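You operate a simulated robot arm through the tools that you are given. There is no shell and no other tool.

You are at the controls of a simulated robot arm. One attempt, no reset.

## Task
Couple the yellow hose and blow the brass chips off the slats.
Fine: nozzle back in its holder, air valve shut again.

Only the result counts: the job must be done as asked and must still hold three seconds after the hand-in. Knocking over, shifting, dropping, spilling or breaking anything else fails it.

## Robot
A 7-joint arm with a two-finger parallel gripper, fixed in place. Base frame: the origin is at the foot of the arm, x ahead of it, y to its left, z up; the work surface is at about z = 80. Units: cm, rad, N and s.
With the tool pointing down near the work surface it reaches from about 24 to 64 cm from the base axis. Its first joint turns from -2.897 to 2.897 rad. Payload 1.57 kg.
The tool frame sits at the grasp point between the pads (the TCP): z along the fingers, y along the line on which they close. The tips reach 3 cm beyond it. The gripper opens to 8 cm. The fingers are 1.7 cm wide and 1.2 cm thick; the gripper's body (4 by 8.2 cm) begins 8 cm behind the TCP.
Orientation is that of the tool frame in the base frame, as a unit quaternion [w, x, y, z]. With the fingers straight down and closing along the base's y, the tool's x points along the base's -x, its y along +y and its z along -z.

## Interface
- The arm moves only by the tool move_arm. Its argument "commands" is a list of rows, each a list of 3 entries, a list of its own where there are three numbers: the turn, a rotation vector about the tool's x, y, z in rad, then the shift along the tool's x, y, z in cm, then the closure in counts, from 0 (fully open) to 255 (shut). In form: [[[ax, ay, az], [dx, dy, dz], jaw], ...]. A call has 1 to 20 rows; each row shifts and turns the commanded pose from where the row before left it, along the tool's axes as they then stand. Rows are played at 5 a second. More than 5 cm and 0.15 rad between two rows, or a gripper value outside its range, and nothing of the call is played. Where a pose cannot be reached the arm comes as near as it can. A force on the tool above 40 N (or 10 N above the force at the start of the call, whichever is more), or a blocked arm, ends the call early, and 0.2 s more pass. The fingers move at their own pace (about 7.2 cm/s each) and stop on an object; they squeeze with about 22 N. The grip force told is the motor's: it shows also when the fingers shut on nothing. Time passes only in rows, and 0.2 s behind the last, so rows that do not move let the fingers close. The reply holds the time, the measured pose of the TCP, the force on the tool along the base axes, the opening and the grip force, in the units named above and with some noise, with the torque about the TCP (base axes, N m) and any sound that the robot's microphone picked up, and new pictures: "show" is both (left out), scene, wrist or none.
- Cameras (640 x 400 px; columns grow to the right, rows downward): "scene" is fixed at [40.15, 65.09, 134.79]; the picture's right is [-0.98, -0.21, 0.00], its down [-0.09, 0.43, -0.90] and it looks along [0.19, -0.88, -0.44] (base axes); focal length 288 px, centre (320, 200). "wrist" rides on the gripper at [7.2, -0.7, -12.2] in the tool frame; the picture's right is [0.09, 1.00, 0.00], its down [-0.84, 0.08, -0.54] and it looks along [-0.54, 0.05, 0.84] (tool axes); focal length 238 px, centre (320, 200). There is no depth. A picture from a camera that has moved, and an enlarged one, comes with that camera's place and axes in the base frame and with its lens.
- move_column(by): slides the trunk up (or, below 0, down) by that many cm; the arm rides with it, the base frame stays. It gives what a move gives, with no picture.
- close_up(camera, box): a new picture of the part [left, top, right, bottom] of that camera's present view, enlarged. The clock stands still meanwhile.
- close_job(): hands the job in; it is judged then, once.

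Places have to be worked out from the pictures, the camera data and where the tool is seen. Open the gripper and draw the arm clear of the work before you hand the job in, unless the task says otherwise.

The tools are called after ">>>" as a command line: name --argument value ..., lists and objects as JSON in quotes. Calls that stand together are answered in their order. move_arm: Moves the arm, as the interface text tells. Its arguments: {"type":"object","properties":{"commands":{"type":"array","items":{"type":"array"}},"show":{"type":"string","enum":["both","scene","wrist","none"]}},"required":["commands"]} The other tools are called the same way: move_column (by) slides the trunk up or down; close_up (camera, box) takes an enlarged picture of a part of a camera's view; close_job () hands the job in.

At the start:

```text
time: 0.0
eef_pos: [43.9, -22.93, 120.56]
ee_rot: [0.001, 0.0, 1.0, 0.0]
force: [-0.4, 0.2, 0.0]
torque: [-0.01, 0.02, 0.0]
grip_width: 7.99
finger_force: 0.1
trunk travel left (down, up): [-60.0, 39.0]
```

scene: 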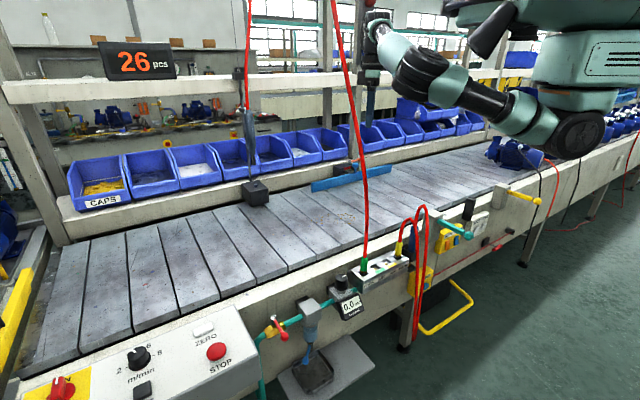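
wrist: 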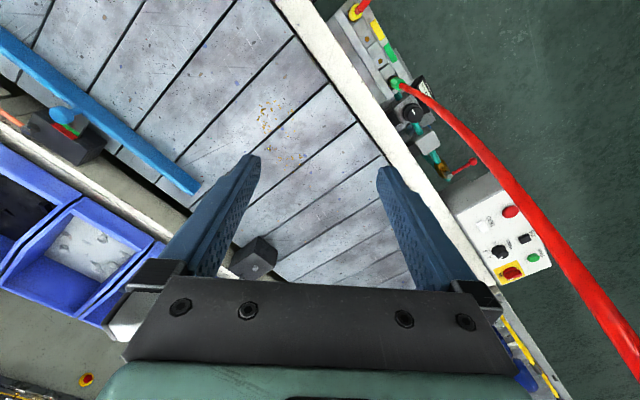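

I'll first look closely at the scene to find the yellow hose, the coupling, the air valve, the nozzle and its holder.

>>> close_up --camera "scene" --box '[240, 220, 400, 320]'

>>> close_up --camera "scene" --box '[240, 290, 400, 400]'

>>> close_up --camera "scene" --box '[380, 180, 540, 280]'

>>> close_up --camera "wrist" --box '[320, 0, 560, 150]'

>>> close_up --camera "scene" --box '[220, 60, 420, 220]'

```text
4.00 times, centred on (320, 270) of scene
camera zoom: at [40.15, 65.09, 134.79], right [-0.98, -0.21, 0.0], down [-0.09, 0.43, -0.9], along [0.19, -0.88, -0.44], focal length 1154 px, centre (320, -80)
```

zoom: 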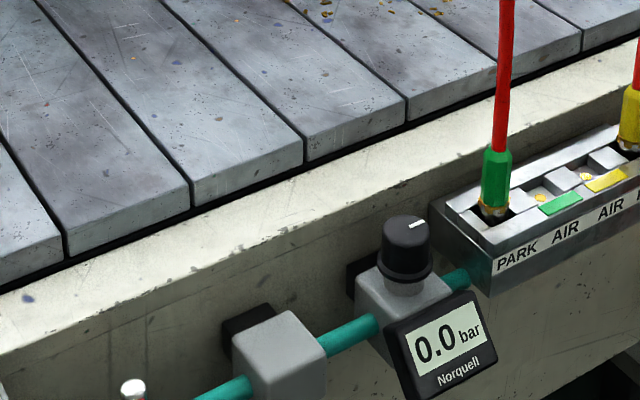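

```text
3.64 times, centred on (320, 345) of scene
camera zoom: at [40.15, 65.09, 134.79], right [-0.98, -0.21, 0.0], down [-0.09, 0.43, -0.9], along [0.19, -0.88, -0.44], focal length 1049 px, centre (320, -327)
```

zoom: 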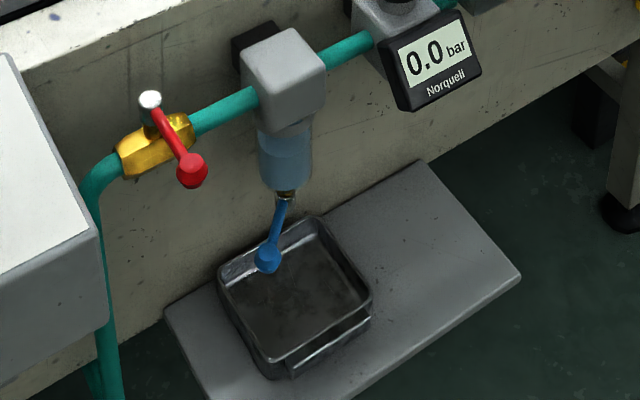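

```text
4.00 times, centred on (460, 230) of scene
camera zoom: at [40.15, 65.09, 134.79], right [-0.98, -0.21, 0.0], down [-0.09, 0.43, -0.9], along [0.19, -0.88, -0.44], focal length 1154 px, centre (-240, 80)
```

zoom: 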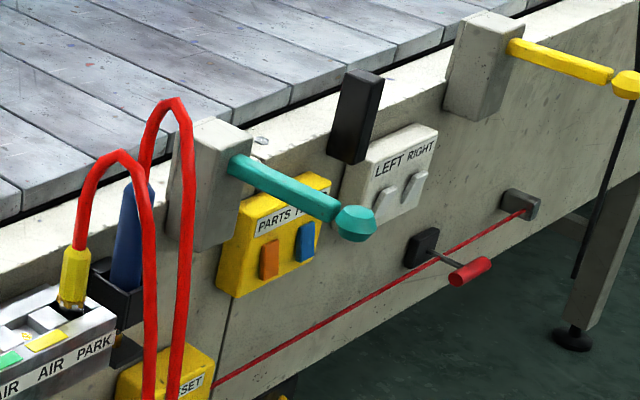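

```text
2.67 times, centred on (440, 75) of wrist
camera zoom: at [36.79, -23.55, 132.88], right [-0.09, 1.0, 0.0], down [0.84, 0.08, 0.54], along [0.54, 0.05, -0.84], focal length 636 px, centre (0, 533)
```

zoom: 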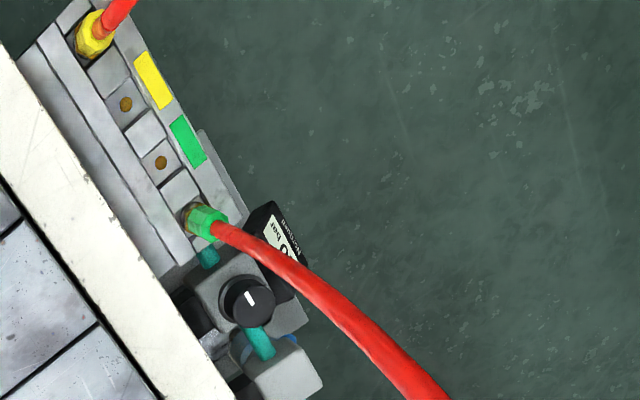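

```text
2.50 times, centred on (320, 140) of scene
camera zoom: at [40.15, 65.09, 134.79], right [-0.98, -0.21, 0.0], down [-0.09, 0.43, -0.9], along [0.19, -0.88, -0.44], focal length 721 px, centre (320, 350)
```

zoom: 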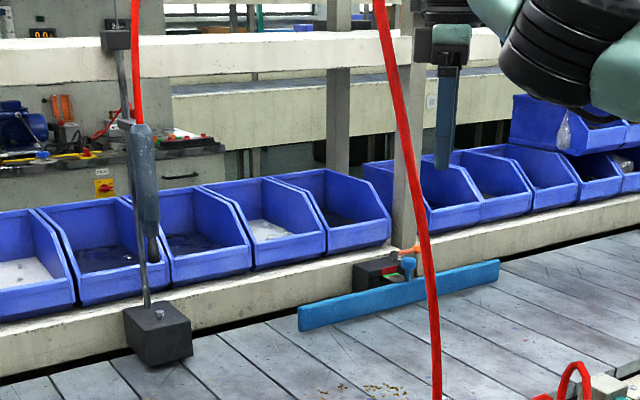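

The manifold carries PARK/AIR/AIR/PARK sockets with the yellow plug in one PARK. The conveyor runs about 45° in the base frame. I'll turn the tool so that its axes line up with the conveyor, and look again.

>>> move_arm --commands '[[[0, 0, 0.131], [0, 0, 0], 0], [[0, 0, 0.131], [0, 0, 0], 0], [[0, 0, 0.131], [0, 0, 0], 0], [[0, 0, 0.131], [0, 0, 0], 0], [[0, 0, 0.131], [0, 0, 0], 0], [[0, 0, 0.13], [0, 0, 0], 0], [[0, 0, 0], [4, 0, 0], 0], [[0, 0, 0], [4, 0, 0], 0], [[0, 0, 0], [4, 0, 0], 0], [[0, 0, 0], [0, 0, 3], 0]]'

```text
time: 2.2
eef_pos: [35.39, -14.52, 117.67]
ee_rot: [-0.001, 0.382, 0.924, 0.0]
force: [0.2, 0.0, -0.1]
torque: [0.01, 0.01, -0.01]
grip_width: 7.98
finger_force: 0.0
trunk travel left (down, up): [-60.0, 39.0]
camera wrist: at [29.88, -9.88, 129.81], right [0.64, 0.77, 0.0], down [0.65, -0.54, 0.54], along [0.42, -0.35, -0.84], focal length 238 px, centre (320, 200)
```

scene: 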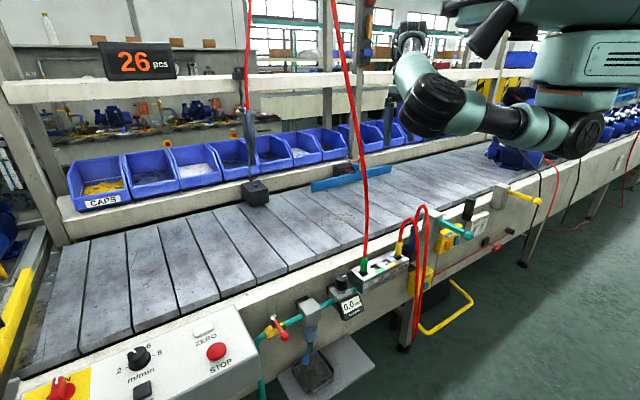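
wrist: 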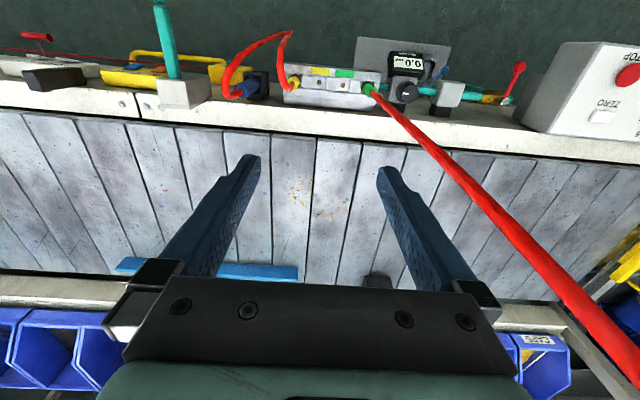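

>>> close_up --camera "wrist" --box '[200, 20, 440, 170]'

>>> close_up --camera "wrist" --box '[380, 30, 580, 150]'

>>> close_up --camera "wrist" --box '[220, 130, 420, 290]'

>>> close_up --camera "scene" --box '[350, 190, 470, 290]'

```text
2.67 times, centred on (320, 95) of wrist
camera zoom: at [29.88, -9.88, 129.81], right [0.64, 0.77, 0.0], down [0.65, -0.54, 0.54], along [0.42, -0.35, -0.84], focal length 636 px, centre (320, 480)
```

zoom: 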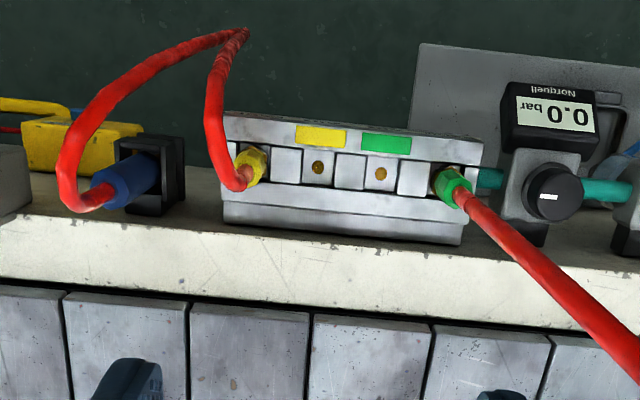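

```text
3.20 times, centred on (480, 90) of wrist
camera zoom: at [29.88, -9.88, 129.81], right [0.64, 0.77, 0.0], down [0.65, -0.54, 0.54], along [0.42, -0.35, -0.84], focal length 763 px, centre (-192, 552)
```

zoom: 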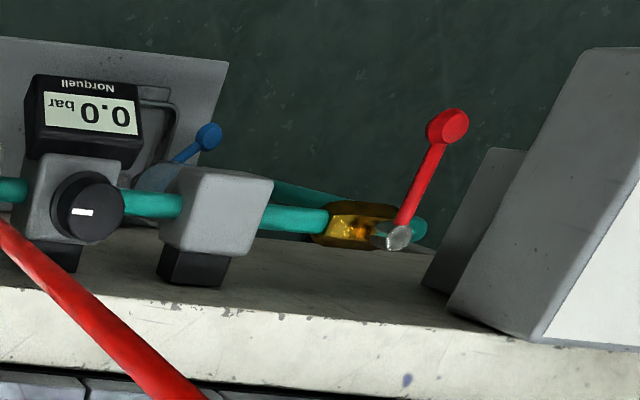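

```text
2.50 times, centred on (320, 210) of wrist
camera zoom: at [29.88, -9.88, 129.81], right [0.64, 0.77, 0.0], down [0.65, -0.54, 0.54], along [0.42, -0.35, -0.84], focal length 596 px, centre (320, 175)
```

zoom: 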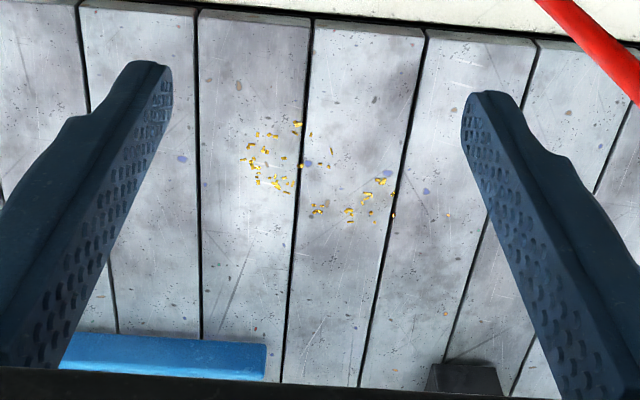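

```text
4.00 times, centred on (410, 240) of scene
camera zoom: at [40.15, 65.09, 134.79], right [-0.98, -0.21, 0.0], down [-0.09, 0.43, -0.9], along [0.19, -0.88, -0.44], focal length 1154 px, centre (-40, 40)
```

zoom: 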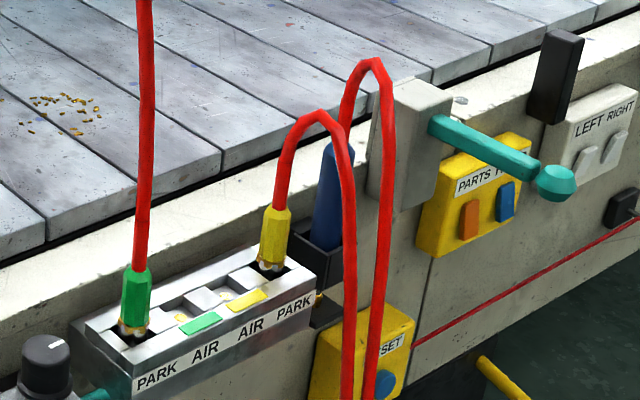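

The picture shows the blue nozzle in a black holder beside the manifold, and the yellow plug in its PARK socket. I'll draw back toward the operator side and go lower for a closer look at the manifold.

>>> move_arm --commands '[[[0, 0, 0], [4, 0, 0], 0], [[0, 0, 0], [4, 0, 0], 0], [[0, 0, 0], [3.3, 0, 0], 0], [[0, 0, 0], [0, 0, 4], 0], [[0, 0, 0], [0, 0, 4], 0], [[0, 0, 0], [0, 0, 4], 0], [[0, 0, 0], [0, 0, 4], 0], [[0, 0, 0], [0, 0, 0], 0]]'

```text
time: 4.0
eef_pos: [28.05, -6.37, 101.53]
ee_rot: [0.0, 0.382, 0.924, 0.0]
force: [-0.8, 1.4, 0.5]
torque: [-0.02, 0.01, 0.01]
grip_width: 8.0
finger_force: 0.0
out of reach, approached as far as the arm can: row 7
trunk travel left (down, up): [-60.0, 39.0]
camera wrist: at [22.53, -1.77, 113.79], right [0.64, 0.77, 0.0], down [0.65, -0.54, 0.54], along [0.42, -0.35, -0.84], focal length 238 px, centre (320, 200)
```

scene: 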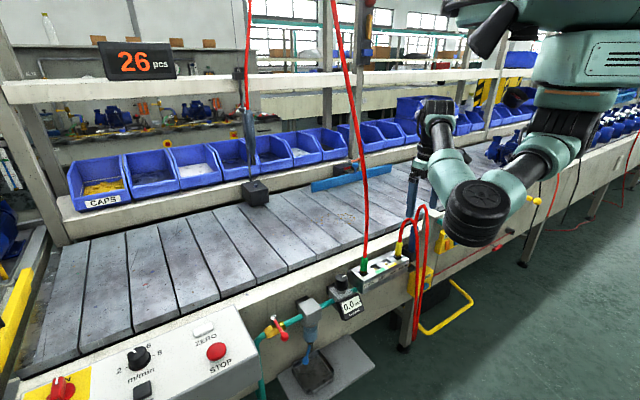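
wrist: 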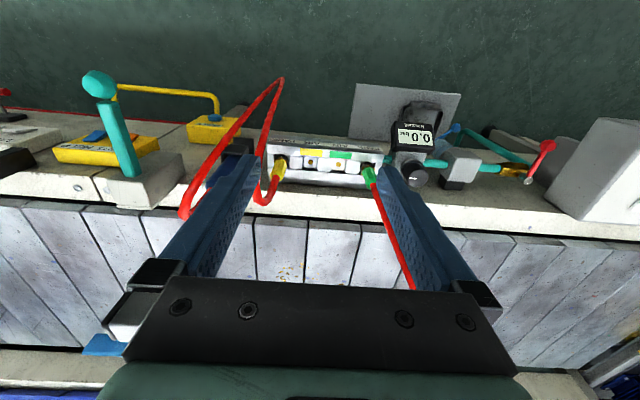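

The arm's own height limits the reach here; I'll shift 4 cm along the line away from the hose, then slide the trunk down for a closer look.

>>> move_arm --commands '[[[0, 0, 0], [0, 4, 0], 0], [[0, 0, 0], [0, 0, 0], 0]]' --show "none"

>>> move_column --by -10

>>> close_up --camera "wrist" --box '[160, 90, 480, 290]'

>>> close_up --camera "scene" --box '[320, 120, 640, 320]'

```text
time: 4.6
eef_pos: [30.91, -3.61, 101.66]
ee_rot: [0.001, 0.383, 0.924, -0.001]
force: [-0.5, 0.5, -0.5]
torque: [0.02, -0.03, -0.02]
grip_width: 8.02
finger_force: 0.0
trunk travel left (down, up): [-60.0, 39.0]
```

```text
time: 5.9
eef_pos: [30.99, -3.57, 91.59]
ee_rot: [0.0, 0.383, 0.924, -0.001]
force: [-0.5, -0.6, -0.1]
torque: [-0.01, 0.01, 0.01]
grip_width: 8.0
finger_force: 0.0
trunk travel left (down, up): [-50.0, 49.0]
```

```text
2.00 times, centred on (320, 190) of wrist
camera zoom: at [25.38, 1.03, 103.85], right [0.64, 0.77, 0.0], down [0.65, -0.54, 0.54], along [0.42, -0.35, -0.84], focal length 477 px, centre (320, 220)
```

zoom: 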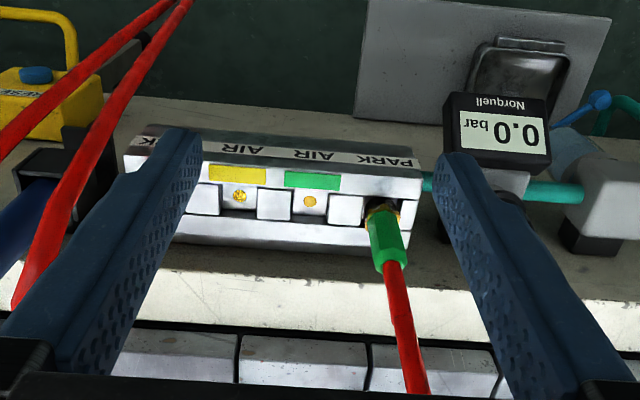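

```text
2.00 times, centred on (480, 220) of scene
camera zoom: at [40.15, 65.09, 134.79], right [-0.98, -0.21, 0.0], down [-0.09, 0.43, -0.9], along [0.19, -0.88, -0.44], focal length 577 px, centre (0, 160)
```

zoom: 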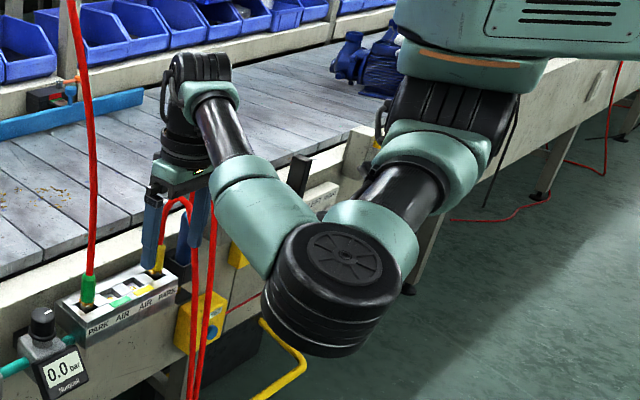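

>>> close_up --camera "wrist" --box '[255, 145, 375, 220]'

>>> close_up --camera "scene" --box '[340, 230, 430, 290]'

>>> close_up --camera "wrist" --box '[130, 90, 290, 210]'

```text
5.33 times, centred on (315, 182) of wrist
camera zoom: at [25.38, 1.03, 103.85], right [0.64, 0.77, 0.0], down [0.65, -0.54, 0.54], along [0.42, -0.35, -0.84], focal length 1271 px, centre (347, 293)
```

zoom: 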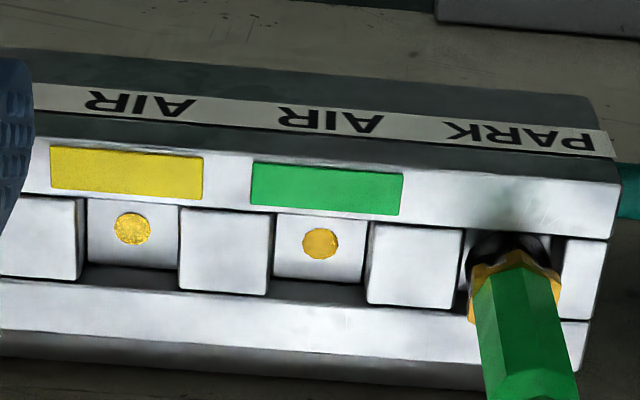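

```text
6.67 times, centred on (385, 260) of scene
camera zoom: at [40.15, 65.09, 134.79], right [-0.98, -0.21, 0.0], down [-0.09, 0.43, -0.9], along [0.19, -0.88, -0.44], focal length 1923 px, centre (-113, -200)
```

zoom: 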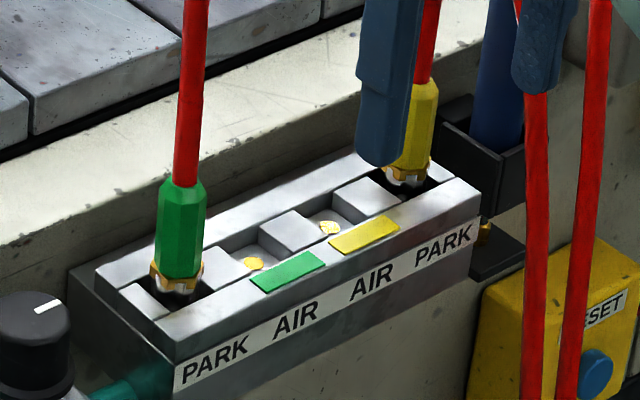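

```text
3.33 times, centred on (210, 150) of wrist
camera zoom: at [25.38, 1.03, 103.85], right [0.64, 0.77, 0.0], down [0.65, -0.54, 0.54], along [0.42, -0.35, -0.84], focal length 794 px, centre (687, 367)
```

zoom: 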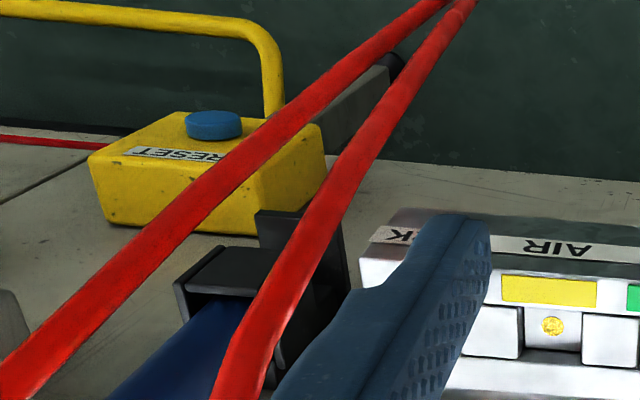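

The AIR sockets are shallow square recesses with a brass dot, near u≈14.5 along the frame at z≈75; the yellow plug stands 5 cm to the side of its AIR socket. I'll rise, move over the yellow plug with the jaws half open, and check from above.

>>> move_arm --commands '[[[0, 0, 0], [0, 0, -4.5], 60], [[0, 0, 0], [0, 0, -4.5], 108], [[0, 0, 0], [-4, 0, 0], 108], [[0, 0, 0], [-4, 0, 0], 108], [[0, 0, 0], [-2, 0, 0], 108], [[0, 0, 0], [0, -4, 0], 108], [[0, 0, 0], [0, -4, 0], 108], [[0, 0, 0], [0, -2, 0], 108], [[0, 0, 0], [0, 0, 0], 108]]'

>>> close_up --camera "wrist" --box '[220, 60, 420, 185]'

>>> close_up --camera "scene" --box '[340, 180, 460, 280]'

```text
time: 7.9
eef_pos: [30.88, -17.82, 100.77]
ee_rot: [0.0, 0.384, 0.923, -0.001]
force: [-0.2, -0.5, -0.2]
torque: [0.0, 0.0, -0.02]
grip_width: 4.6
finger_force: 0.1
trunk travel left (down, up): [-50.0, 49.0]
camera wrist: at [25.41, -13.13, 112.86], right [0.64, 0.77, 0.0], down [0.65, -0.54, 0.54], along [0.42, -0.35, -0.84], focal length 238 px, centre (320, 200)
```

scene: 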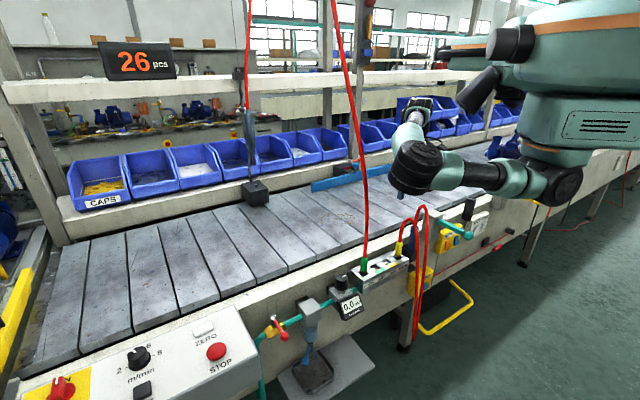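
wrist: 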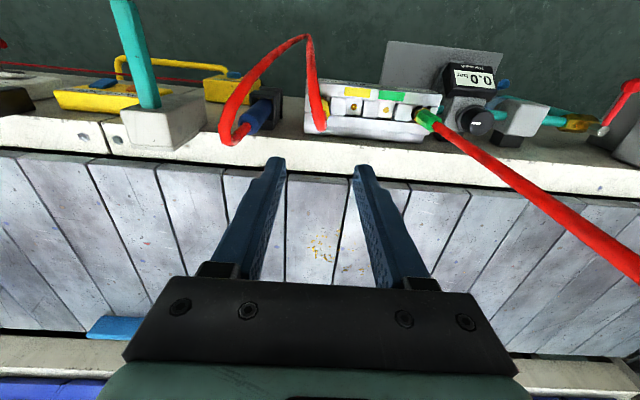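

```text
3.20 times, centred on (320, 122) of wrist
camera zoom: at [25.41, -13.13, 112.86], right [0.64, 0.77, 0.0], down [0.65, -0.54, 0.54], along [0.42, -0.35, -0.84], focal length 763 px, centre (320, 448)
```

zoom: 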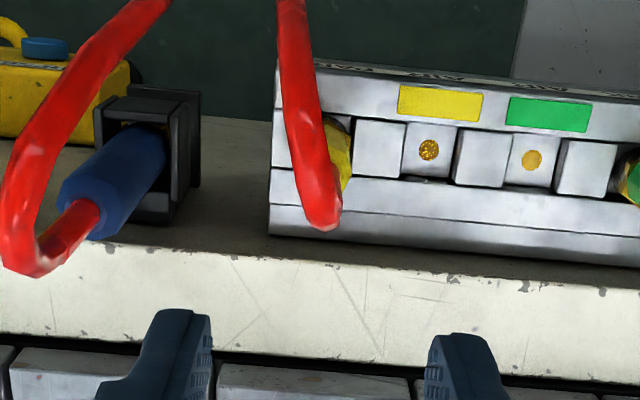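

```text
4.00 times, centred on (400, 230) of scene
camera zoom: at [40.15, 65.09, 134.79], right [-0.98, -0.21, 0.0], down [-0.09, 0.43, -0.9], along [0.19, -0.88, -0.44], focal length 1154 px, centre (0, 80)
```

zoom: 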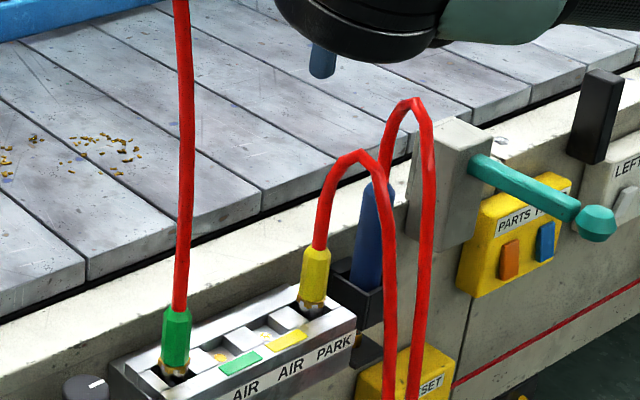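

The yellow AIR socket triangulates to about u=14.5, n=-34.55, and the plug to u≈9.5 on the same line. I'll descend over the plug in steps with the fingers on both sides of the hose, watching the force.

>>> move_arm --commands '[[[0, 0, 0], [-0.1, 0.3, 0], 108], [[0, 0, 0], [0, 0, 4], 108], [[0, 0, 0], [0, 0, 4], 108], [[0, 0, 0], [0, 0, 3], 108], [[0, 0, 0], [0, 0, 0], 108]]'

>>> close_up --camera "wrist" --box '[220, 80, 420, 205]'

>>> close_up --camera "scene" --box '[340, 180, 460, 280]'

```text
time: 9.1
eef_pos: [31.25, -17.61, 89.55]
ee_rot: [-0.001, 0.383, 0.924, -0.001]
force: [0.4, -0.9, 0.0]
torque: [-0.01, -0.03, 0.03]
grip_width: 4.63
finger_force: 0.1
trunk travel left (down, up): [-50.0, 49.0]
camera wrist: at [25.83, -12.91, 101.75], right [0.64, 0.77, 0.0], down [0.65, -0.54, 0.54], along [0.42, -0.35, -0.84], focal length 238 px, centre (320, 200)
```

scene: 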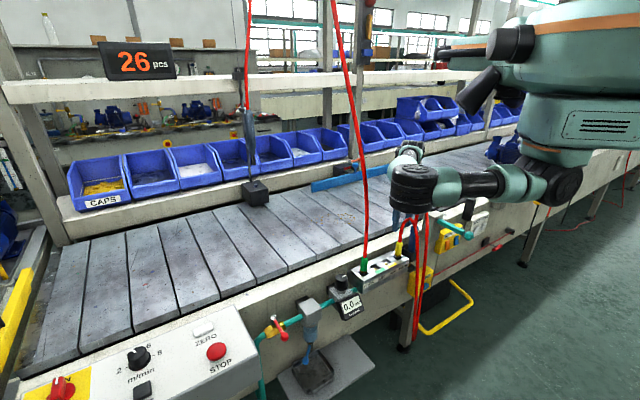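
wrist: 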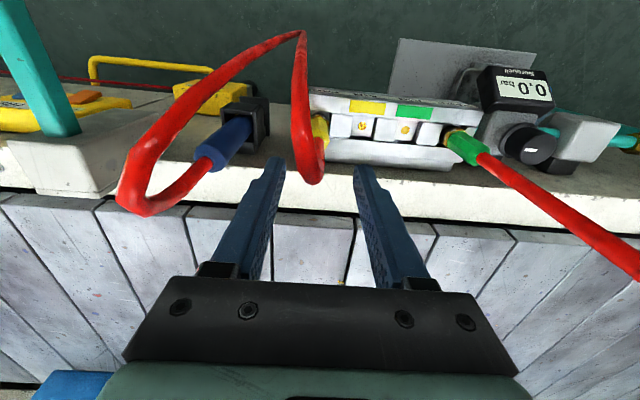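

```text
3.20 times, centred on (320, 142) of wrist
camera zoom: at [25.83, -12.91, 101.75], right [0.64, 0.77, 0.0], down [0.65, -0.54, 0.54], along [0.42, -0.35, -0.84], focal length 763 px, centre (320, 384)
```

zoom: 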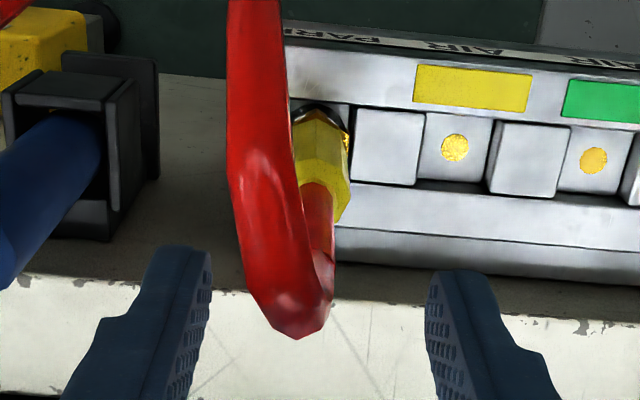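

```text
4.00 times, centred on (400, 230) of scene
camera zoom: at [40.15, 65.09, 134.79], right [-0.98, -0.21, 0.0], down [-0.09, 0.43, -0.9], along [0.19, -0.88, -0.44], focal length 1154 px, centre (0, 80)
```

zoom: 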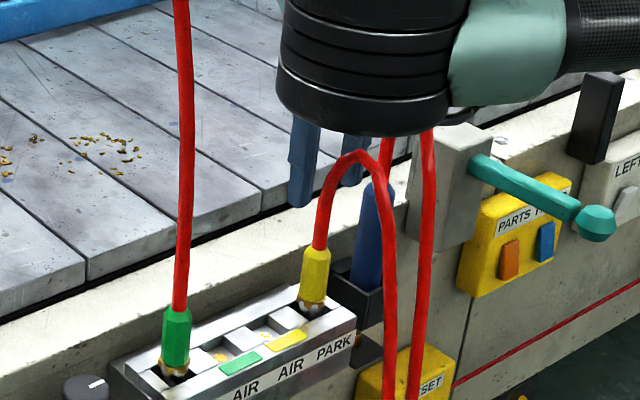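

The hose rises between the fingers and TCP is within 0.1 cm of the plug's axis. I'll go on down to about z=79.5 around the plug body.

>>> move_arm --commands '[[[0, 0, 0], [0, 0, 3], 108], [[0, 0, 0], [0, 0, 3], 108], [[0, 0, 0], [0, 0, 2], 108], [[0, 0, 0], [0, 0, 0], 108]]'

>>> close_up --camera "wrist" --box '[220, 80, 420, 205]'

>>> close_up --camera "scene" --box '[340, 180, 460, 280]'

```text
time: 10.1
eef_pos: [31.17, -17.72, 81.65]
ee_rot: [0.0, 0.383, 0.924, 0.0]
force: [-0.2, -0.4, -0.3]
torque: [0.03, -0.03, 0.03]
grip_width: 4.6
finger_force: 0.1
trunk travel left (down, up): [-50.0, 49.0]
camera wrist: at [25.66, -13.02, 93.91], right [0.64, 0.77, 0.0], down [0.65, -0.54, 0.54], along [0.42, -0.35, -0.84], focal length 238 px, centre (320, 200)
```

scene: 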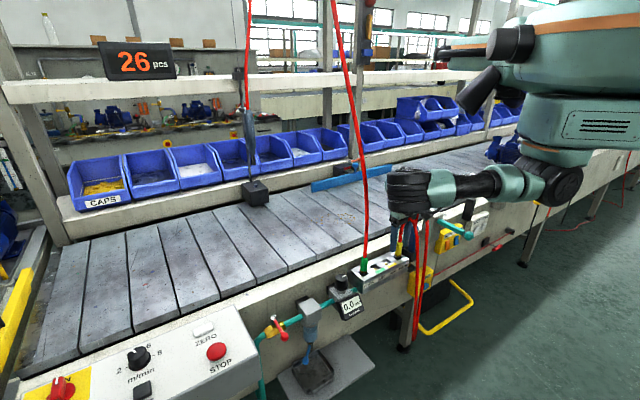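
wrist: 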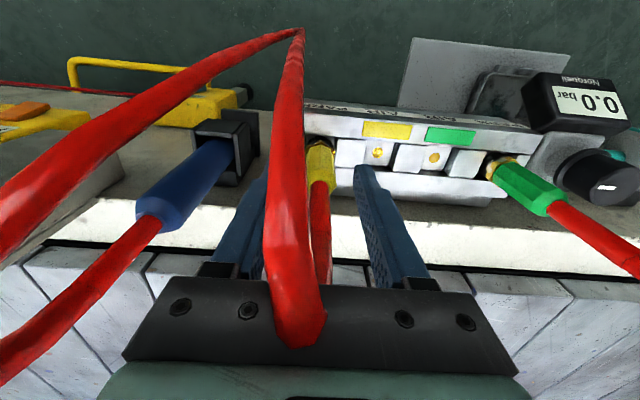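

```text
3.20 times, centred on (320, 142) of wrist
camera zoom: at [25.66, -13.02, 93.91], right [0.64, 0.77, 0.0], down [0.65, -0.54, 0.54], along [0.42, -0.35, -0.84], focal length 763 px, centre (320, 384)
```

zoom: 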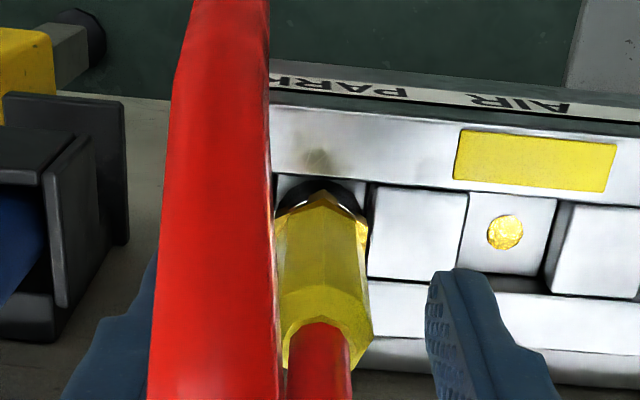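

```text
4.00 times, centred on (400, 230) of scene
camera zoom: at [40.15, 65.09, 134.79], right [-0.98, -0.21, 0.0], down [-0.09, 0.43, -0.9], along [0.19, -0.88, -0.44], focal length 1154 px, centre (0, 80)
```

zoom: 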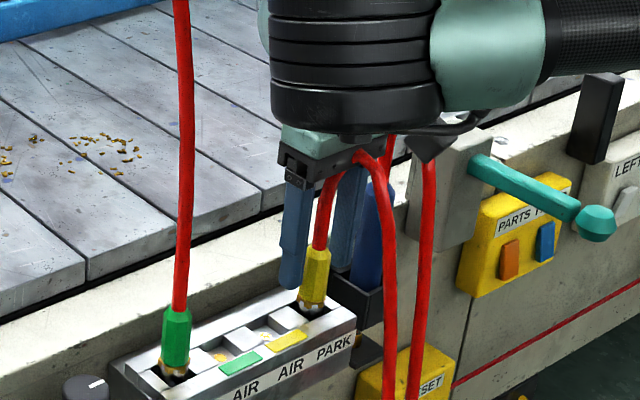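

No force so far, the hose does not resist. I'll descend the last 2 cm and close on the plug body.

>>> move_arm --commands '[[[0, 0, 0], [0, 0, 1.2], 108], [[0, 0, 0], [0, 0, 1.0], 108], [[0, 0, 0], [0, 0, 0], 150], [[0, 0, 0], [0, 0, 0], 200], [[0, 0, 0], [0, 0, 0], 255], [[0, 0, 0], [0, 0, 0], 255]]'

>>> close_up --camera "wrist" --box '[220, 80, 420, 205]'

>>> close_up --camera "scene" --box '[340, 180, 460, 280]'

```text
time: 11.5
eef_pos: [31.01, -17.63, 79.41]
ee_rot: [0.0, 0.382, 0.924, 0.001]
force: [-0.6, -0.1, 0.1]
torque: [0.02, -0.01, 0.0]
grip_width: 2.18
finger_force: 22.2
trunk travel left (down, up): [-50.0, 49.0]
camera wrist: at [25.58, -12.95, 91.61], right [0.64, 0.77, 0.0], down [0.65, -0.54, 0.54], along [0.42, -0.35, -0.84], focal length 238 px, centre (320, 200)
```

scene: 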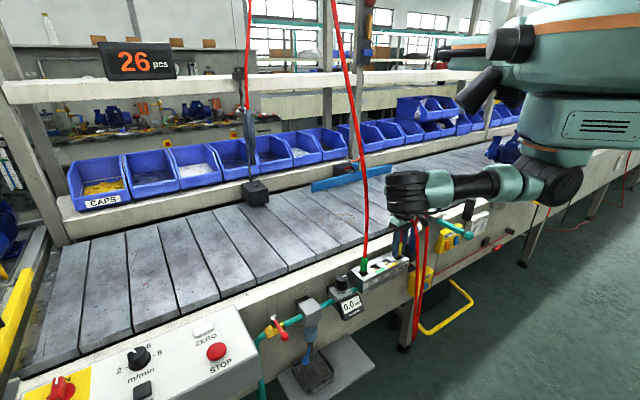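
wrist: 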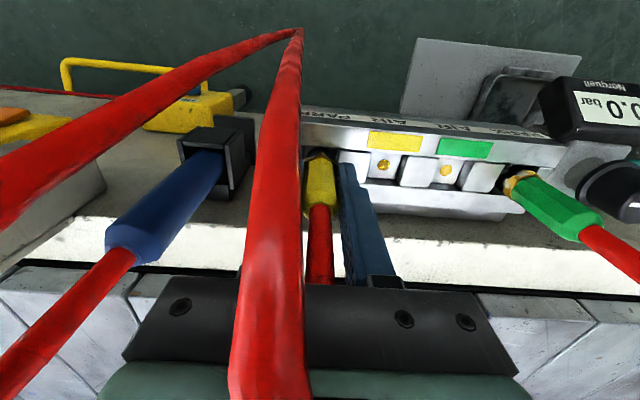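

```text
3.20 times, centred on (320, 142) of wrist
camera zoom: at [25.58, -12.95, 91.61], right [0.64, 0.77, 0.0], down [0.65, -0.54, 0.54], along [0.42, -0.35, -0.84], focal length 763 px, centre (320, 384)
```

zoom: 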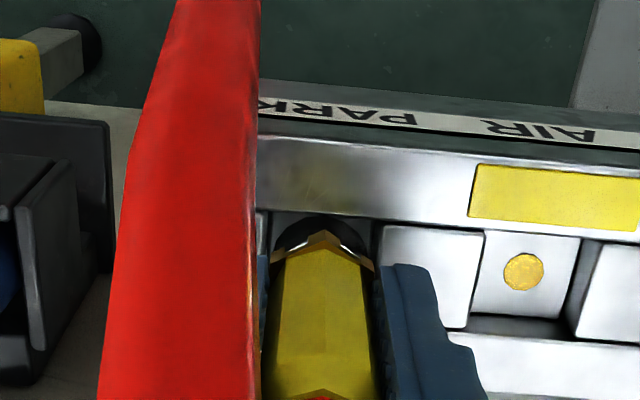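

```text
4.00 times, centred on (400, 230) of scene
camera zoom: at [40.15, 65.09, 134.79], right [-0.98, -0.21, 0.0], down [-0.09, 0.43, -0.9], along [0.19, -0.88, -0.44], focal length 1154 px, centre (0, 80)
```

zoom: 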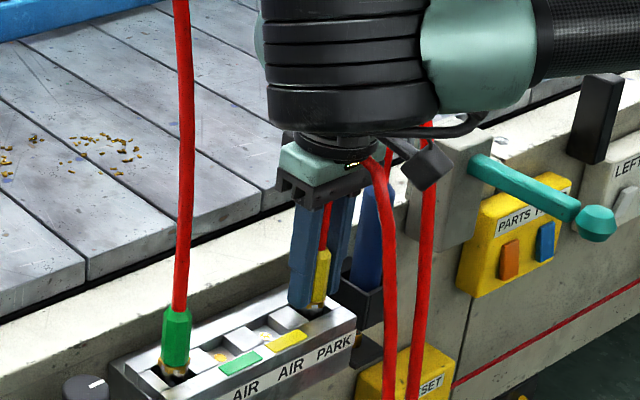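

The jaws hold the plug at 2.18 cm. I'll lift it straight up about 4.5 cm and check.

>>> move_arm --commands '[[[0, 0, 0], [0, 0, -0.8], 255], [[0, 0, 0], [0, 0, -1.2], 255], [[0, 0, 0], [0, 0, -1.5], 255], [[0, 0, 0], [0, 0, -1.5], 255], [[0, 0, 0], [0, 0, 0], 255]]'

>>> close_up --camera "wrist" --box '[220, 80, 420, 205]'

>>> close_up --camera "scene" --box '[340, 180, 460, 280]'

```text
time: 12.7
eef_pos: [31.04, -17.61, 84.42]
ee_rot: [0.001, 0.383, 0.924, 0.0]
force: [-0.1, 0.0, -0.1]
torque: [0.02, 0.01, 0.0]
grip_width: 2.17
finger_force: 22.3
trunk travel left (down, up): [-50.0, 49.0]
camera wrist: at [25.56, -12.9, 96.69], right [0.64, 0.77, 0.0], down [0.65, -0.54, 0.54], along [0.42, -0.35, -0.84], focal length 238 px, centre (320, 200)
```

scene: 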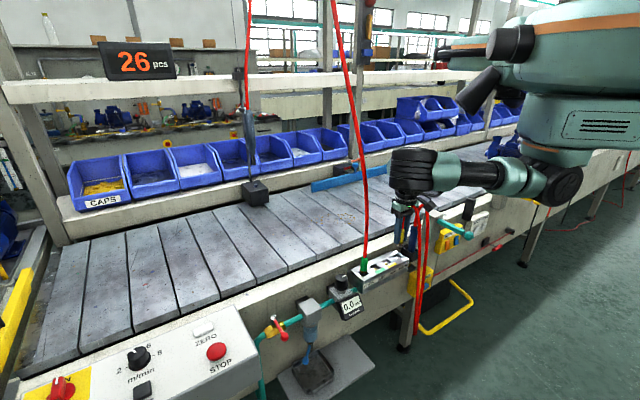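
wrist: 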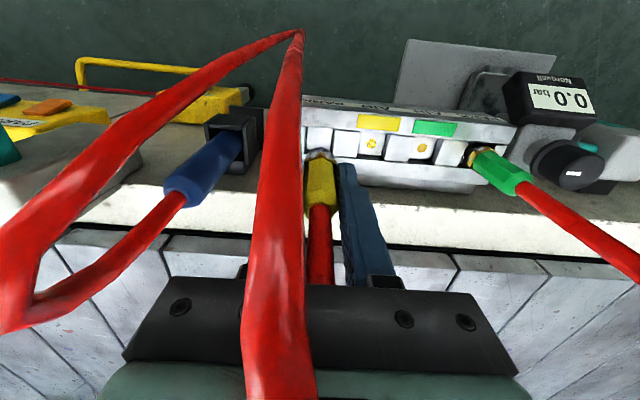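

```text
3.20 times, centred on (320, 142) of wrist
camera zoom: at [25.56, -12.9, 96.69], right [0.64, 0.77, 0.0], down [0.65, -0.54, 0.54], along [0.42, -0.35, -0.84], focal length 763 px, centre (320, 384)
```

zoom: 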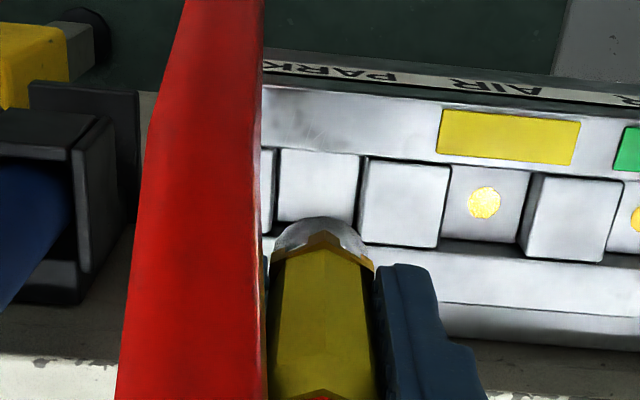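

```text
4.00 times, centred on (400, 230) of scene
camera zoom: at [40.15, 65.09, 134.79], right [-0.98, -0.21, 0.0], down [-0.09, 0.43, -0.9], along [0.19, -0.88, -0.44], focal length 1154 px, centre (0, 80)
```

zoom: 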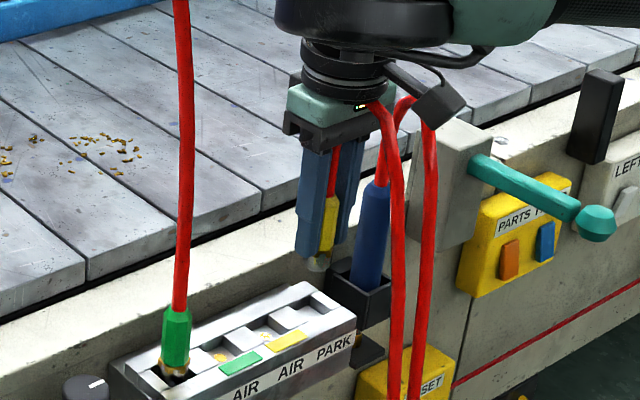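

The plug is free, with a grey nose below its brass collar. The PARK recess is at u=9.56 and the AIR dot at u=14.56, so I'll shift 5.0 cm along and look before lowering.

>>> move_arm --commands '[[[0, 0, 0], [0, 2.5, 0], 255], [[0, 0, 0], [0, 2.52, 0], 255], [[0, 0, 0], [0, 0, 0], 255]]'

>>> close_up --camera "wrist" --box '[240, 100, 400, 200]'

>>> close_up --camera "scene" --box '[340, 200, 440, 280]'

```text
time: 13.5
eef_pos: [34.61, -13.86, 84.33]
ee_rot: [0.0, 0.382, 0.924, 0.0]
force: [0.0, -0.4, -0.8]
torque: [-0.03, 0.0, -0.02]
grip_width: 2.17
finger_force: 22.3
trunk travel left (down, up): [-50.0, 49.0]
camera wrist: at [29.21, -9.33, 96.63], right [0.64, 0.77, 0.0], down [0.65, -0.54, 0.54], along [0.42, -0.35, -0.84], focal length 238 px, centre (320, 200)
```

scene: 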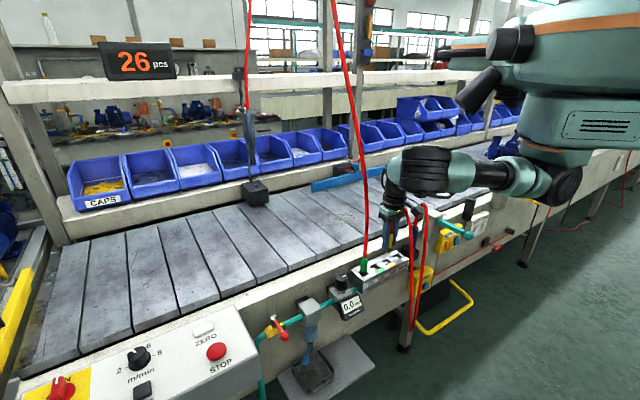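
wrist: 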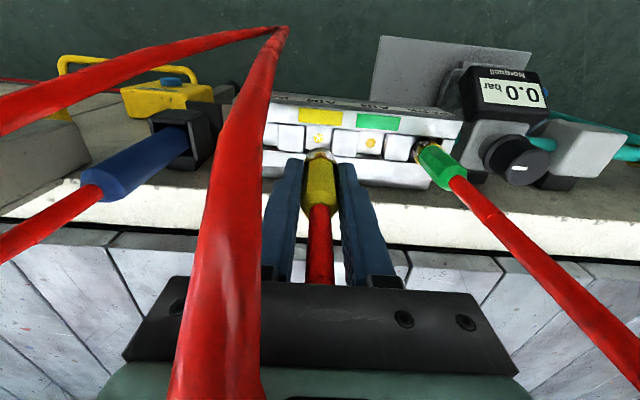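

```text
4.00 times, centred on (320, 150) of wrist
camera zoom: at [29.21, -9.33, 96.63], right [0.64, 0.77, 0.0], down [0.65, -0.54, 0.54], along [0.42, -0.35, -0.84], focal length 953 px, centre (320, 400)
```

zoom: 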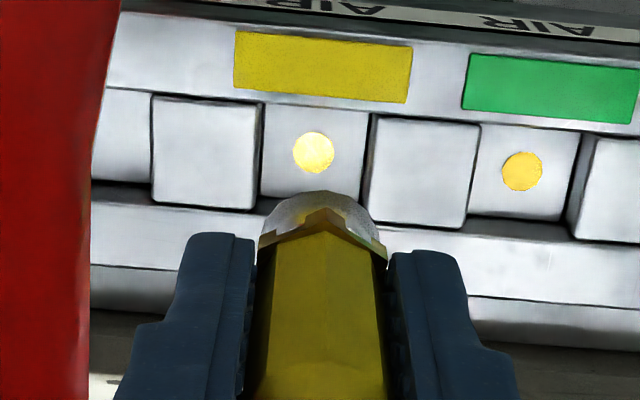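

```text
5.00 times, centred on (390, 240) of scene
camera zoom: at [40.15, 65.09, 134.79], right [-0.98, -0.21, 0.0], down [-0.09, 0.43, -0.9], along [0.19, -0.88, -0.44], focal length 1442 px, centre (-30, 0)
```

zoom: 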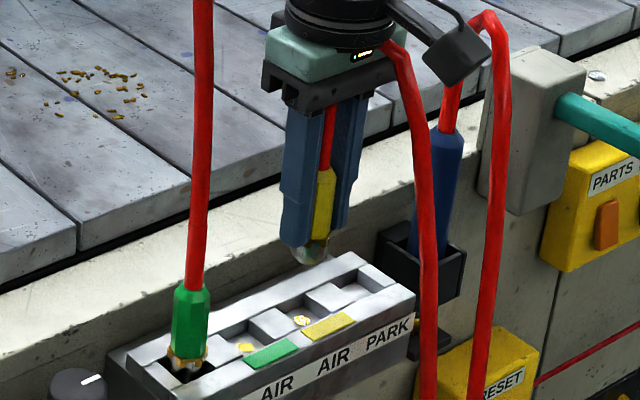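

The nose sits about 0.13 cm past the dot's axis along the line. I'll correct that and lower 4 cm, then check once more.

>>> move_arm --commands '[[[0, 0, 0], [0, -0.13, 0], 255], [[0, 0, 0], [0, 0, 1.5], 255], [[0, 0, 0], [0, 0, 1.5], 255], [[0, 0, 0], [0, 0, 0.8], 255], [[0, 0, 0], [0, 0, 0], 255]]'

>>> close_up --camera "wrist" --box '[240, 100, 400, 200]'

>>> close_up --camera "scene" --box '[340, 220, 430, 280]'

```text
time: 14.7
eef_pos: [34.69, -14.09, 80.86]
ee_rot: [0.0, 0.382, 0.924, 0.001]
force: [0.0, 0.7, -0.5]
torque: [-0.03, 0.0, 0.01]
grip_width: 2.2
finger_force: 21.6
trunk travel left (down, up): [-50.0, 49.0]
camera wrist: at [29.16, -9.41, 92.9], right [0.64, 0.77, 0.0], down [0.65, -0.54, 0.54], along [0.42, -0.35, -0.84], focal length 238 px, centre (320, 200)
```

scene: 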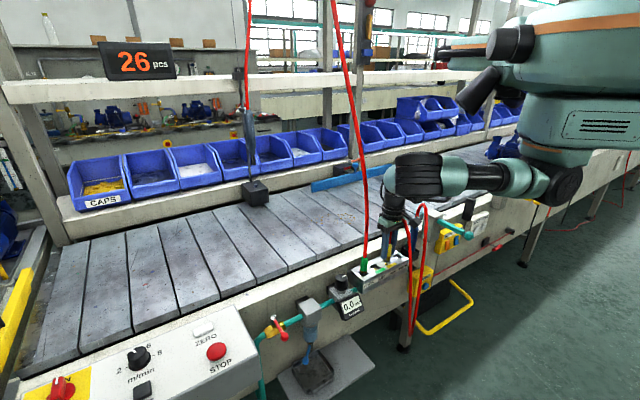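
wrist: 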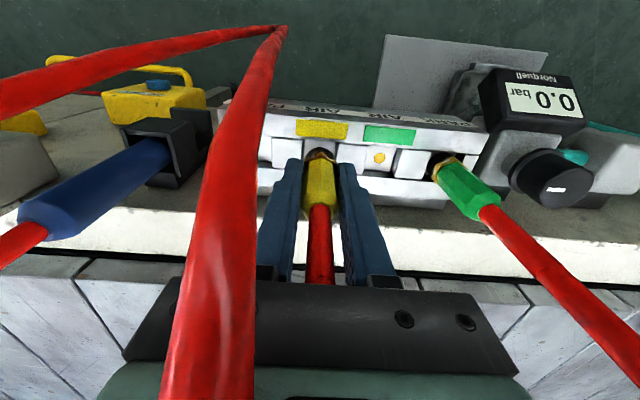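

```text
4.00 times, centred on (320, 150) of wrist
camera zoom: at [29.16, -9.41, 92.9], right [0.64, 0.77, 0.0], down [0.65, -0.54, 0.54], along [0.42, -0.35, -0.84], focal length 953 px, centre (320, 400)
```

zoom: 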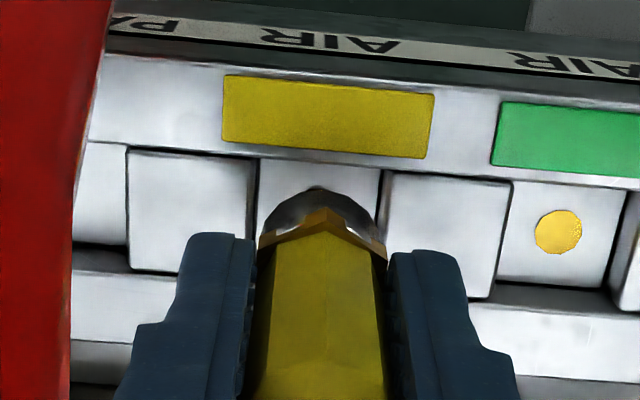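

```text
6.67 times, centred on (385, 250) of scene
camera zoom: at [40.15, 65.09, 134.79], right [-0.98, -0.21, 0.0], down [-0.09, 0.43, -0.9], along [0.19, -0.88, -0.44], focal length 1923 px, centre (-113, -133)
```

zoom: 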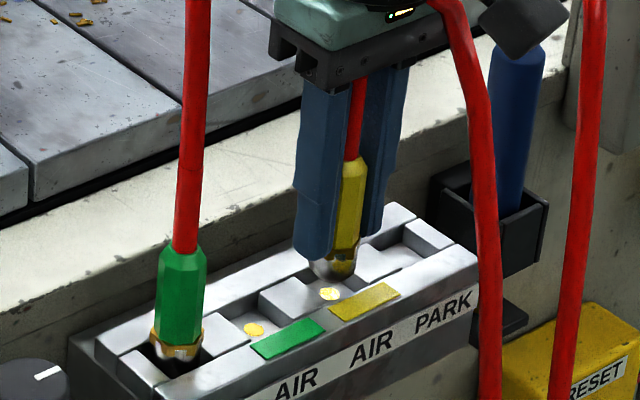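

The nose is centred over the yellow AIR recess, about 1.5 cm above the dot. I'll lower it gently into the socket.

>>> move_arm --commands '[[[0, 0, 0], [0, 0, 0.5], 255], [[0, 0, 0], [0, 0, 0.4], 255], [[0, 0, 0], [0, 0, 0.3], 255], [[0, 0, 0], [0, 0, 0.2], 255], [[0, 0, 0], [0, 0, 0], 255]]'

>>> close_up --camera "wrist" --box '[240, 100, 400, 200]'

>>> close_up --camera "scene" --box '[340, 220, 430, 280]'

```text
time: 15.9
eef_pos: [34.64, -14.05, 79.29]
ee_rot: [0.002, 0.383, 0.924, 0.0]
force: [-0.8, 1.3, 18.4]
torque: [0.03, 0.02, -0.02]
grip_width: 2.19
finger_force: 22.4
trunk travel left (down, up): [-50.0, 49.0]
heard: snap
camera wrist: at [29.09, -9.41, 91.47], right [0.64, 0.77, 0.0], down [0.64, -0.54, 0.54], along [0.42, -0.35, -0.84], focal length 238 px, centre (320, 200)
```

scene: 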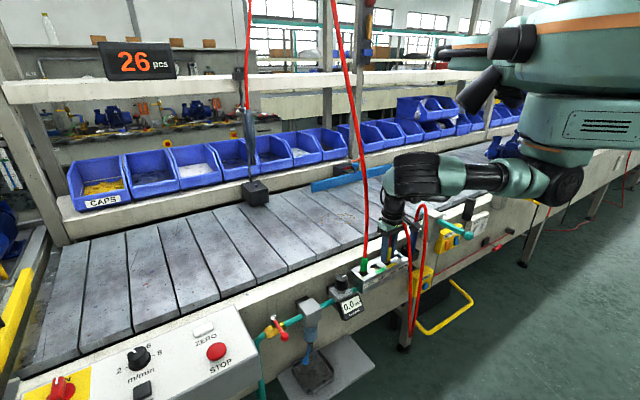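
wrist: 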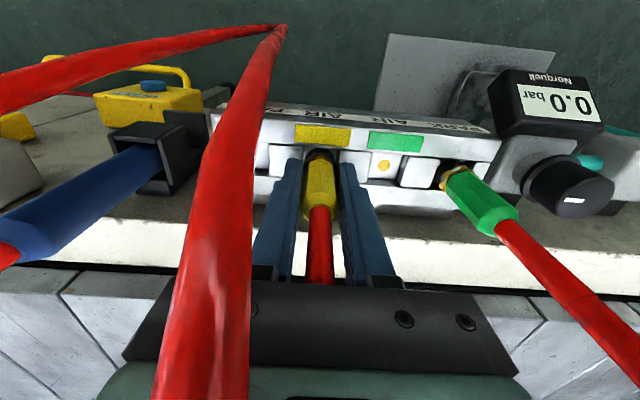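

```text
4.00 times, centred on (320, 150) of wrist
camera zoom: at [29.09, -9.41, 91.47], right [0.64, 0.77, 0.0], down [0.64, -0.54, 0.54], along [0.42, -0.35, -0.84], focal length 953 px, centre (320, 400)
```

zoom: 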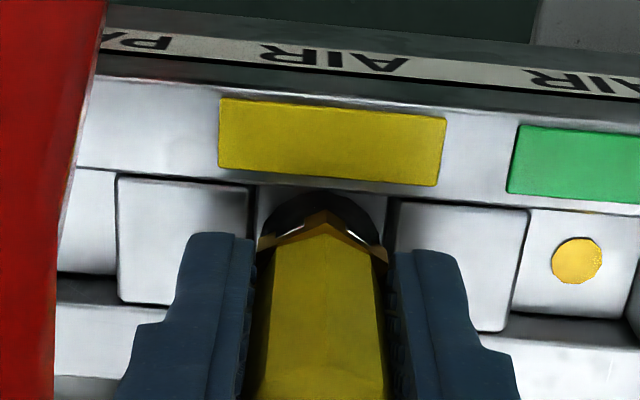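

```text
6.67 times, centred on (385, 250) of scene
camera zoom: at [40.15, 65.09, 134.79], right [-0.98, -0.21, 0.0], down [-0.09, 0.43, -0.9], along [0.19, -0.88, -0.44], focal length 1923 px, centre (-113, -133)
```

zoom: 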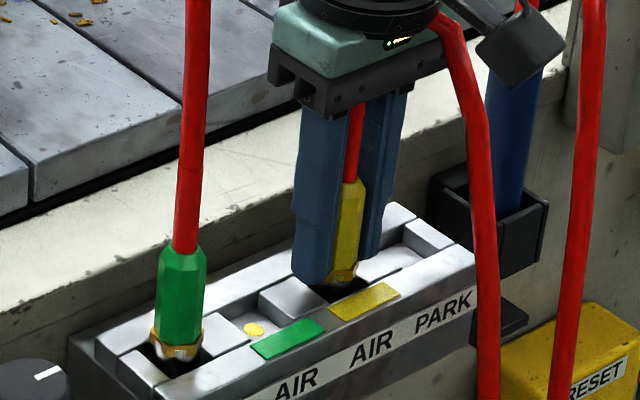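

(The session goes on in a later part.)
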